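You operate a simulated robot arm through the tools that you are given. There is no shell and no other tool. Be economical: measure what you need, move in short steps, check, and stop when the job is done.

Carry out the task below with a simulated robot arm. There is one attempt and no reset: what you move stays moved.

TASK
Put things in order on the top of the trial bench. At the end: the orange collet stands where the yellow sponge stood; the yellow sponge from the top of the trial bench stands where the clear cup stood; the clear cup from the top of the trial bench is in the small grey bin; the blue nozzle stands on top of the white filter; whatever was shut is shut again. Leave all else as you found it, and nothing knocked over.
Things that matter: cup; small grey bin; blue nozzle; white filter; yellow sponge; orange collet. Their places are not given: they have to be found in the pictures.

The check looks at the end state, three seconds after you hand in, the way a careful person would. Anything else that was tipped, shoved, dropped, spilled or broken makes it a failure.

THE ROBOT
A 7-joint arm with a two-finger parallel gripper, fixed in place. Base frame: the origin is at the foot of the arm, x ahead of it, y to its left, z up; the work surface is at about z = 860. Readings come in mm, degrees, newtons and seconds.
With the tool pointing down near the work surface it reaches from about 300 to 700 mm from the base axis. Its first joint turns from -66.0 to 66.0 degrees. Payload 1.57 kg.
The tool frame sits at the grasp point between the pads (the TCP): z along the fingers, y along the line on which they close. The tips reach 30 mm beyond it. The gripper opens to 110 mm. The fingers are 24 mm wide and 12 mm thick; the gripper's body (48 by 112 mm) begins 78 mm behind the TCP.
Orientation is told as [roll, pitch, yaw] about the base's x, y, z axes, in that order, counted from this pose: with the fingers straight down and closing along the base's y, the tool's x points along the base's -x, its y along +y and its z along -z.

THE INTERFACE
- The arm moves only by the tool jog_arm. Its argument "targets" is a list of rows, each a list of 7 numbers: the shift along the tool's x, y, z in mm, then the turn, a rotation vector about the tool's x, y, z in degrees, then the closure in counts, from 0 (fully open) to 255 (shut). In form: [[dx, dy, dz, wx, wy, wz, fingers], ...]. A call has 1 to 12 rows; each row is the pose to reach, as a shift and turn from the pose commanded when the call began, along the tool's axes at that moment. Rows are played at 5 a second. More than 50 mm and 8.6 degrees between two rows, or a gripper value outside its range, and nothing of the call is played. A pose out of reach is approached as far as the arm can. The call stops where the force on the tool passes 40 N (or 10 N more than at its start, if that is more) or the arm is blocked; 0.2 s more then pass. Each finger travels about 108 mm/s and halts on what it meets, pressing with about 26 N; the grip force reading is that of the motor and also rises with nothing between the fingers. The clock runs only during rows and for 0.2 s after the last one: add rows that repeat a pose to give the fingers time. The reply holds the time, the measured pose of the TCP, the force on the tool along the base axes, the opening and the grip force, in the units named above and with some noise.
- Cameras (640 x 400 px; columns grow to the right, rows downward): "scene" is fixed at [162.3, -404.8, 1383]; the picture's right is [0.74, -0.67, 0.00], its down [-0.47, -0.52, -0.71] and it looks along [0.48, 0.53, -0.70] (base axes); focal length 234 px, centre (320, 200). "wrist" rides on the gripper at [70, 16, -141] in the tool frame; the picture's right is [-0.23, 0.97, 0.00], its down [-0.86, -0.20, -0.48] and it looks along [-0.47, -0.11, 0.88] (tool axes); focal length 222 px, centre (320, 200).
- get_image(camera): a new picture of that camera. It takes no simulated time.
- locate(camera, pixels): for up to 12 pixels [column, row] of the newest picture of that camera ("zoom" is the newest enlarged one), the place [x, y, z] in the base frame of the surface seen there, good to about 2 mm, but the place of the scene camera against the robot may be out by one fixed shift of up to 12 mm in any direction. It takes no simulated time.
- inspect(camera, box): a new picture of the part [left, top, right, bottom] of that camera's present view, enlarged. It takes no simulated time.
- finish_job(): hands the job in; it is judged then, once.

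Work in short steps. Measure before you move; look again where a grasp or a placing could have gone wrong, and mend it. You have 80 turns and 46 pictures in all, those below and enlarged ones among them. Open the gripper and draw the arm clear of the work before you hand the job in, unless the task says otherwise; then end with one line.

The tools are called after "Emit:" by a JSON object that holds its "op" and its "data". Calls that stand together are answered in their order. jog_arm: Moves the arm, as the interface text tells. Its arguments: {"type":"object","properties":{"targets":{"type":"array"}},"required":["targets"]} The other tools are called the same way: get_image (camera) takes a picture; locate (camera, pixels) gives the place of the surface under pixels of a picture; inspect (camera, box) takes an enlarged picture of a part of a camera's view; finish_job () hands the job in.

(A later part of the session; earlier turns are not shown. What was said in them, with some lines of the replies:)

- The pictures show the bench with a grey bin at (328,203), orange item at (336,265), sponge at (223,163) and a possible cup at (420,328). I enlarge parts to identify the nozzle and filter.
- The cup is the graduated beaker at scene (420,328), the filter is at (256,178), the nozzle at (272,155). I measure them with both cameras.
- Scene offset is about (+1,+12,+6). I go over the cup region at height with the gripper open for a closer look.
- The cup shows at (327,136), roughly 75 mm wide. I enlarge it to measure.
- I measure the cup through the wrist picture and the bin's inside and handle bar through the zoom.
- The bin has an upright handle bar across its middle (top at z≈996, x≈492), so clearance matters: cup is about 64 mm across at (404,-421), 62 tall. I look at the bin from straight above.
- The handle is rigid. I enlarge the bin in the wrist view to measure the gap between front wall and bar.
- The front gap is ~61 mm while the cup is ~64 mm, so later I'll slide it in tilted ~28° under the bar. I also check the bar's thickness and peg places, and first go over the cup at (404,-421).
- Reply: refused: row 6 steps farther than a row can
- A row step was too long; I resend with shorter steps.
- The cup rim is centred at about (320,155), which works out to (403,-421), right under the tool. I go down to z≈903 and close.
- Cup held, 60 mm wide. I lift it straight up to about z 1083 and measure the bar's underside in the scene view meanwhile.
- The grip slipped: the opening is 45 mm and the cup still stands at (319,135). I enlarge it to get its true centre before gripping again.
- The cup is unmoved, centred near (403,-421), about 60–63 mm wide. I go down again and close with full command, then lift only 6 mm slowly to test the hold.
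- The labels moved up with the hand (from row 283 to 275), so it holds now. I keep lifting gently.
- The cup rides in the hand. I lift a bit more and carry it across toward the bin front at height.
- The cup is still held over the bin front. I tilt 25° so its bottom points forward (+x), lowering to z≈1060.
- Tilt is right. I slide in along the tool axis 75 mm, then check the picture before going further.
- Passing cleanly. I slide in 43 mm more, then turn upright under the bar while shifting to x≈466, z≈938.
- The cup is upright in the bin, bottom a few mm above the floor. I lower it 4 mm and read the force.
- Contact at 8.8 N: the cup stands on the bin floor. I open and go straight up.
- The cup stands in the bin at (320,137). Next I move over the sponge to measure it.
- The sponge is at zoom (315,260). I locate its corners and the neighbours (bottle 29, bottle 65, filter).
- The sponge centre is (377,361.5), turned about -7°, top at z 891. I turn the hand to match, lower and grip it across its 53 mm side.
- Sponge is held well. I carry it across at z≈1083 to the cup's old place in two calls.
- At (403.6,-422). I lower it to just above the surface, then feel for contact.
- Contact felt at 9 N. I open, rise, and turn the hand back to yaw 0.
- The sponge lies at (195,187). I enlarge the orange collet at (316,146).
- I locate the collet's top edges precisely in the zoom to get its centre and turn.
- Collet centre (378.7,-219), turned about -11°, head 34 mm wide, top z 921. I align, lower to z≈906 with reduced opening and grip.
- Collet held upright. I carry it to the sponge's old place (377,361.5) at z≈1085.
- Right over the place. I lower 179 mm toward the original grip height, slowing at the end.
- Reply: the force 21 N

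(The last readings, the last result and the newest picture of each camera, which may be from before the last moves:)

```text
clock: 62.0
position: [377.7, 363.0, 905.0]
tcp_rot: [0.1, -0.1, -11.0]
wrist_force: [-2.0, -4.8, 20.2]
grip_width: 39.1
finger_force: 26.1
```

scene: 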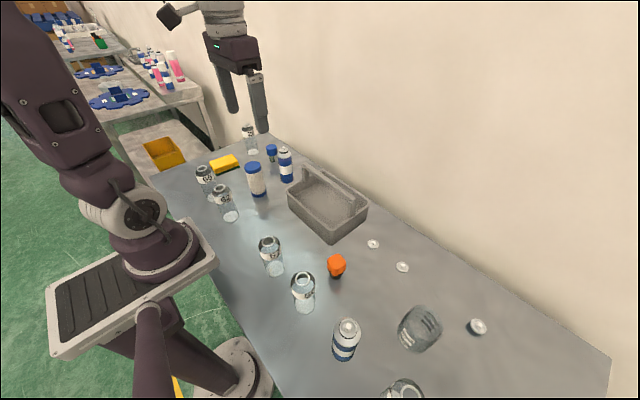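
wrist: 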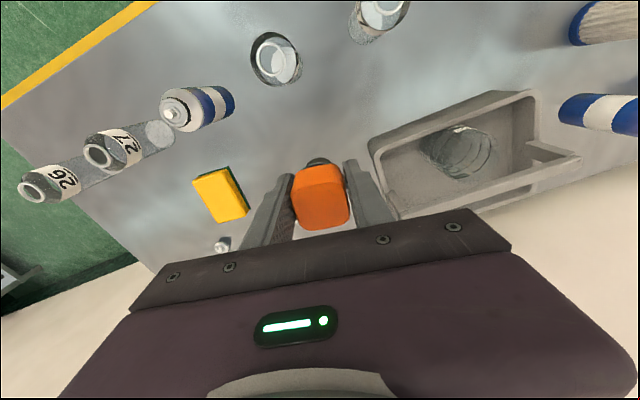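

Contact at 20 N. I ease up slightly, open gently, rise and turn back.

Emit:
{"op": "jog_arm", "data": {"targets": [[0, 0, -0.7, 0, 0, 0, 255], [0, 0, -0.7, 0, 0, 0, 150], [0, 0, -0.7, 0, 0, 0, 110], [0, 0, -0.7, 0, 0, 0, 70], [0, 0, -0.7, 0, 0, 0, 70], [0, 0, -15, 0, 0, 0, 70], [0, 0, -45, 0, 0, 0, 70], [0, 0, -85, 0, 0, 0, 70], [0, 0, -125, 0, 0, 0, 70], [0, 0, -165, 0, 0, -5, 70], [0, 0, -200, 0, 0, -11, 70], [0, 0, -200, 0, 0, -11, 0]]}}

Emit:
{"op": "get_image", "data": {"camera": "wrist"}}

```text
clock: 64.6
position: [377.4, 360.8, 1105.1]
tcp_rot: [0.0, 0.0, 0.2]
wrist_force: [-0.2, 0.0, 0.5]
grip_width: 110.1
finger_force: 0.0
```

```text
13 pictures are left
```

wrist: 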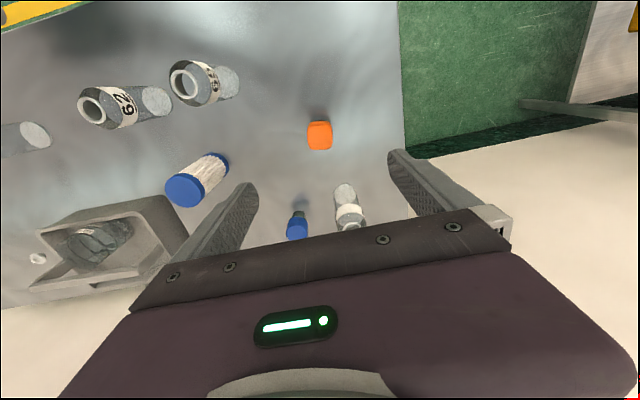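

Collet stands at (319,135). Now I move over the nozzle near (530,275) to measure it and its neighbours.

Emit:
{"op": "jog_arm", "data": {"targets": [[-30, -20, 0, 0, 0, 0, 0], [-65, -45, 0, 0, 0, 0, 0], [-100, -65, 0, 0, 0, 0, 0], [-125, -80, 0, 0, 0, 0, 0], [-140, -85, 0, 0, 0, 0, 0], [-140, -85, 0, 0, 0, 0, 0]]}}

Emit:
{"op": "inspect", "data": {"camera": "wrist", "box": [200, 80, 440, 230]}}

```text
clock: 66.0
position: [518.2, 275.4, 1104.9]
tcp_rot: [0.0, 0.0, 0.0]
wrist_force: [0.6, -0.5, 0.3]
grip_width: 110.1
finger_force: 0.0
```

```text
2.67 times, centred on (320, 155) of wrist
```

zoom: 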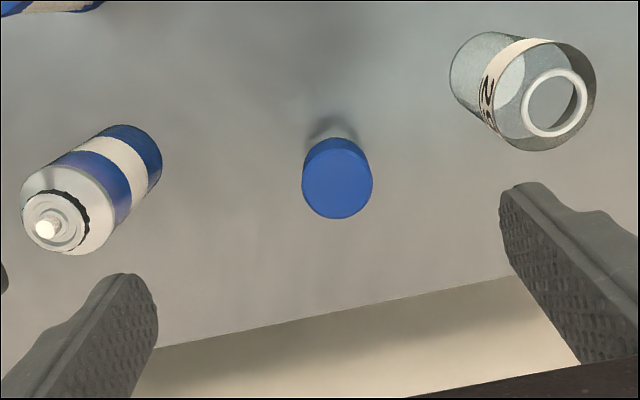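

Emit:
{"op": "locate", "data": {"camera": "zoom", "pixels": [[337, 185], [337, 150], [337, 210], [306, 180], [368, 180], [335, 128], [48, 228], [85, 210], [140, 190], [553, 103], [155, 150], [500, 130]]}}

```text
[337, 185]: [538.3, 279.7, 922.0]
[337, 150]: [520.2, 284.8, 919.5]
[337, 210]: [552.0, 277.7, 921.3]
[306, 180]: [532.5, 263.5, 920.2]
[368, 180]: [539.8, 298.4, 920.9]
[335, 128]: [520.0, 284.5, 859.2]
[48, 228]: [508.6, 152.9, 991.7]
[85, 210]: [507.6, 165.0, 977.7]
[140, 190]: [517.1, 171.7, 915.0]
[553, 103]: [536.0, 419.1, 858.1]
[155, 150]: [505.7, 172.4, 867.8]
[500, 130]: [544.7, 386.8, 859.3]
```

Nozzle cap centre is about (535,280.5), ~36 mm wide, top z 921. I lower to z≈905 with 70 mm opening and grip.

Emit:
{"op": "jog_arm", "data": {"targets": [[-8, 3, 30, 0, 0, 0, 90], [-17, 5, 65, 0, 0, 0, 90], [-17, 5, 105, 0, 0, 0, 90], [-17, 5, 145, 0, 0, 0, 90], [-17, 5, 178, 0, 0, 0, 90], [-17, 5, 195, 0, 0, 0, 90], [-17, 5, 200, 0, 0, 0, 90], [-17, 5, 200, 0, 0, 0, 120], [-17, 5, 200, 0, 0, 0, 150], [-17, 5, 200, 0, 0, 0, 255], [-17, 5, 200, 0, 0, 0, 255], [-17, 5, 200, 0, 0, 0, 255]]}}

Emit:
{"op": "jog_arm", "data": {"targets": [[0, 0, -3, 0, 0, 0, 255], [0, 0, -8, 0, 0, 0, 255], [0, 0, -18, 0, 0, 0, 255], [0, 0, -35, 0, 0, 0, 255], [0, 0, -60, 0, 0, 0, 255], [0, 0, -90, 0, 0, 0, 255], [0, 0, -120, 0, 0, 0, 255], [0, 0, -150, 0, 0, 0, 255], [0, 0, -180, 0, 0, 0, 255], [0, 0, -200, 0, 0, 0, 255]]}}

Emit:
{"op": "get_image", "data": {"camera": "wrist"}}

```text
clock: 68.6
position: [534.9, 279.9, 903.0]
tcp_rot: [0.0, 0.0, 0.0]
wrist_force: [-0.1, 0.1, 0.3]
grip_width: 39.1
finger_force: 25.7
```

```text
clock: 70.8
position: [533.2, 280.4, 1105.0]
tcp_rot: [0.0, 0.0, 0.1]
wrist_force: [0.0, -0.1, -1.5]
grip_width: 38.9
finger_force: 25.8
```

```text
11 pictures are left
```

wrist: 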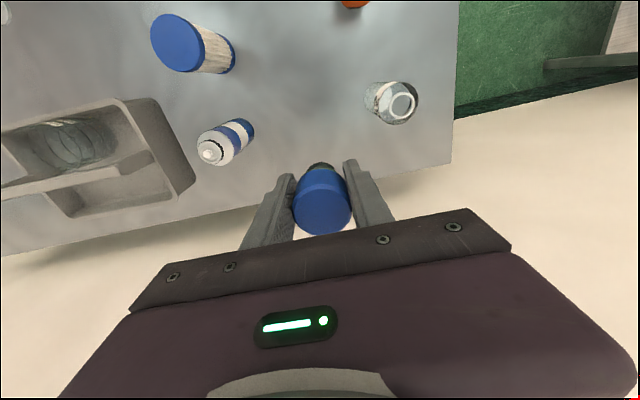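

Nozzle held. I move beside the filter so its top can be measured close up.

Emit:
{"op": "jog_arm", "data": {"targets": [[25, -8, 0, 0, 0, 0, 255], [60, -20, 0, 0, 0, 0, 255], [95, -35, 0, 0, 0, 0, 255], [125, -46, 0, 0, 0, 0, 255], [145, -50, 0, 0, 0, 0, 255], [145, -50, 0, 0, 0, 0, 255]]}}

Emit:
{"op": "inspect", "data": {"camera": "wrist", "box": [180, 100, 340, 200]}}

```text
clock: 72.2
position: [388.7, 231.3, 1104.0]
tcp_rot: [0.0, 0.0, 0.0]
wrist_force: [-0.3, 0.4, -1.5]
grip_width: 38.8
finger_force: 25.8
```

```text
4.00 times, centred on (260, 150) of wrist
```

zoom: 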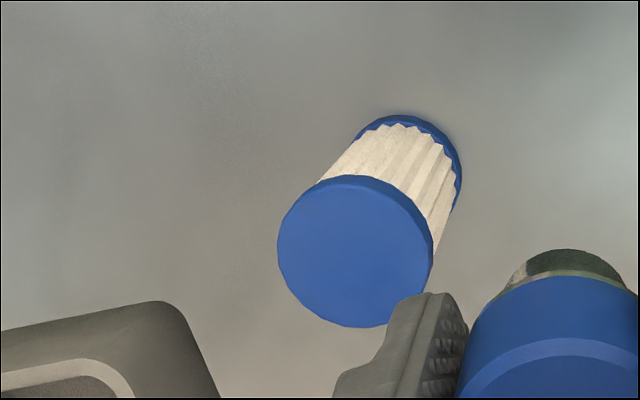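

The filter's top disc is centred about zoom (354,252). I locate its edges.

Emit:
{"op": "locate", "data": {"camera": "zoom", "pixels": [[354, 253], [282, 250], [425, 245], [345, 186], [358, 321], [300, 205], [400, 298], [305, 300], [405, 205]]}}

```text
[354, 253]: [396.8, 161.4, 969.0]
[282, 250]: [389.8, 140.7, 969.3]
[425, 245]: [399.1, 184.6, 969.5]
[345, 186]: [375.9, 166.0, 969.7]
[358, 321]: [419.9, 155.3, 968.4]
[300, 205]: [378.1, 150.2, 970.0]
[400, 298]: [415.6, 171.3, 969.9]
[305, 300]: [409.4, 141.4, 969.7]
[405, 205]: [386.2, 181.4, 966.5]
```

Filter top centre is (397,162), z 969.5. I go over it and stop about 15 mm above.

Emit:
{"op": "jog_arm", "data": {"targets": [[-2, -15, 0, 0, 0, 0, 255], [-4, -35, 0, 0, 0, 0, 255], [-6, -55, 0, 0, 0, 0, 255], [-8, -67, 0, 0, 0, 0, 255], [-8, -69, 10, 0, 0, 0, 255], [-8, -69, 30, 0, 0, 0, 255], [-8, -69, 50, 0, 0, 0, 255], [-8, -69, 65, 0, 0, 0, 255], [-8, -69, 73, 0, 0, 0, 255], [-8, -69, 73, 0, 0, 0, 255]]}}

Emit:
{"op": "inspect", "data": {"camera": "wrist", "box": [240, 90, 400, 240]}}

Emit:
{"op": "inspect", "data": {"camera": "scene", "box": [210, 110, 310, 210]}}

```text
clock: 74.4
position: [397.0, 162.8, 1031.3]
tcp_rot: [0.1, 0.0, 0.0]
wrist_force: [-0.2, -0.2, -2.6]
grip_width: 39.0
finger_force: 25.7
```

```text
2.67 times, centred on (320, 165) of wrist
```

zoom: 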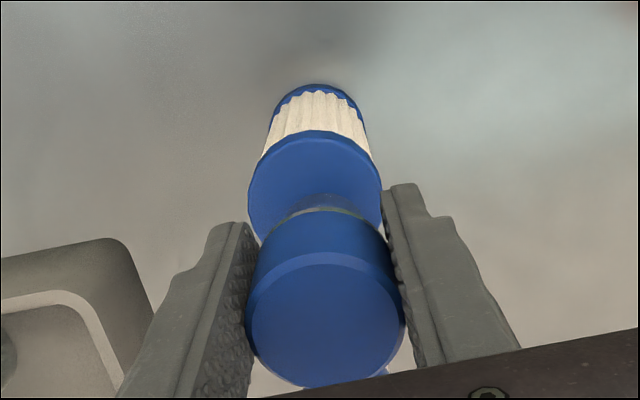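

```text
4.00 times, centred on (260, 160) of scene
```

zoom: 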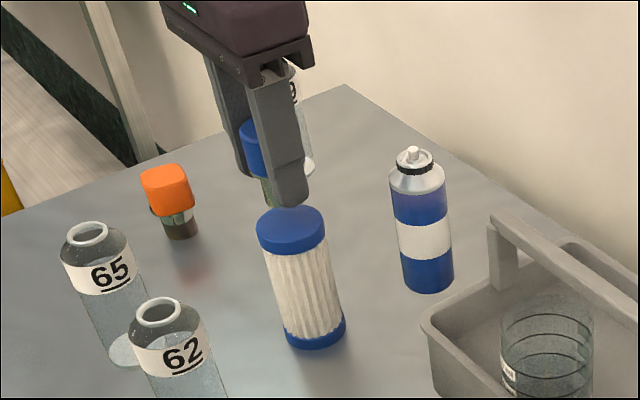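

Alignment looks right. I lower slowly toward TCP z≈1014, watching the force.

Emit:
{"op": "jog_arm", "data": {"targets": [[0, 0, 5, 0, 0, 0, 255], [0, 0, 9, 0, 0, 0, 255], [0, 0, 12, 0, 0, 0, 255], [0, 0, 14, 0, 0, 0, 255], [0, 0, 15, 0, 0, 0, 255], [0, 0, 15.5, 0, 0, 0, 255]]}}

Emit:
{"op": "jog_arm", "data": {"targets": [[0, 0, 0.5, 0, 0, 0, 255], [0, 0, 0.9, 0, 0, 0, 255]]}}

```text
clock: 75.8
position: [397.1, 162.5, 1016.3]
tcp_rot: [0.0, 0.0, 0.0]
wrist_force: [-0.1, 0.5, -0.9]
grip_width: 38.8
finger_force: 25.6
```

```text
clock: 76.4
position: [396.7, 163.4, 1014.3]
tcp_rot: [0.1, 0.0, -0.1]
wrist_force: [-0.2, -0.3, -1.6]
grip_width: 38.8
finger_force: 26.1
```

Emit:
{"op": "jog_arm", "data": {"targets": [[0, 0, 0.5, 0, 0, 0, 255], [0, 0, 1.0, 0, 0, 0, 255]]}}

```text
clock: 77.0
position: [396.8, 161.7, 1014.0]
tcp_rot: [0.0, 0.0, 0.0]
wrist_force: [0.5, 0.0, -1.7]
grip_width: 39.0
finger_force: 25.9
```

Emit:
{"op": "jog_arm", "data": {"targets": [[0, 0, 0.4, 0, 0, 0, 255], [0, 0, 0.8, 0, 0, 0, 255]]}}

```text
clock: 77.6
position: [397.1, 161.6, 1012.2]
tcp_rot: [0.0, -0.1, 0.0]
wrist_force: [-2.4, -1.1, 14.8]
grip_width: 38.9
finger_force: 25.5
```

Contact at 15 N. I ease up a touch, open slowly and rise straight up.

Emit:
{"op": "jog_arm", "data": {"targets": [[0, 0, -0.5, 0, 0, 0, 255], [0, 0, -0.5, 0, 0, 0, 155], [0, 0, -0.5, 0, 0, 0, 130], [0, 0, -0.5, 0, 0, 0, 90], [0, 0, -0.5, 0, 0, 0, 60], [0, 0, -8, 0, 0, 0, 60], [0, 0, -25, 0, 0, 0, 60], [0, 0, -55, 0, 0, 0, 60], [0, 0, -90, 0, 0, 0, 60], [0, 0, -130, 0, 0, 0, 30], [0, 0, -165, 0, 0, 0, 0], [0, 0, -165, 0, 0, 0, 0]]}}

Emit:
{"op": "get_image", "data": {"camera": "scene"}}

Emit:
{"op": "inspect", "data": {"camera": "scene", "box": [180, 110, 360, 240]}}

```text
clock: 80.2
position: [397.6, 162.5, 1179.4]
tcp_rot: [0.0, 0.0, 0.1]
wrist_force: [-0.4, 1.1, 0.2]
grip_width: 109.9
finger_force: 0.0
```

```text
7 pictures are left
```

scene: 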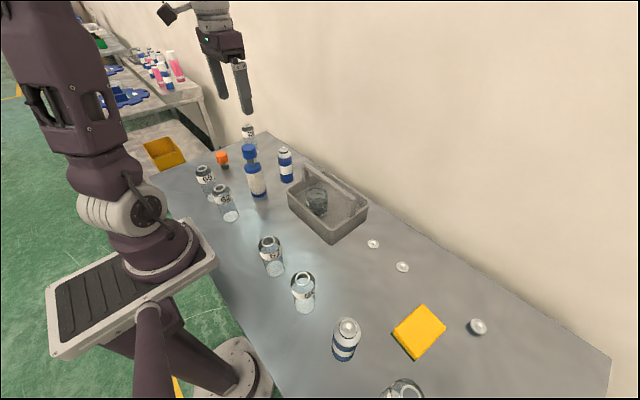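

```text
3.08 times, centred on (270, 175) of scene
```

zoom: 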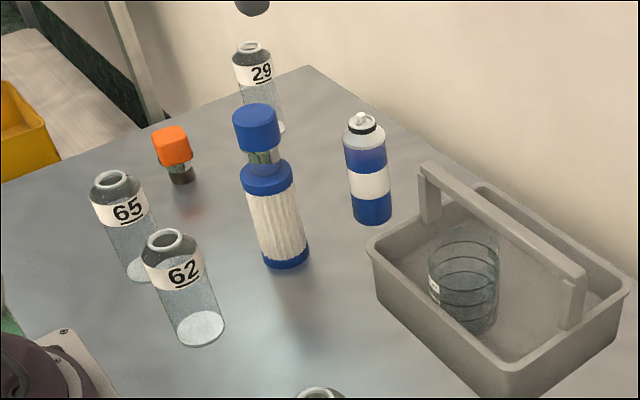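

The pictures show the nozzle on the filter, the collet at the sponge's place, the sponge at the cup's place, and the cup upright in the bin. The gripper is open and clear, so I hand in.

Emit:
{"op": "finish_job", "data": {}}

```text
The job is handed in.
```

The job is handed in: the cup is upright in the bin, the sponge is at the cup's old place, the collet is at the sponge's old place, and the nozzle is standing on the filter. I opened nothing that had been shut, and nothing looked tipped or out of place in the last pictures.
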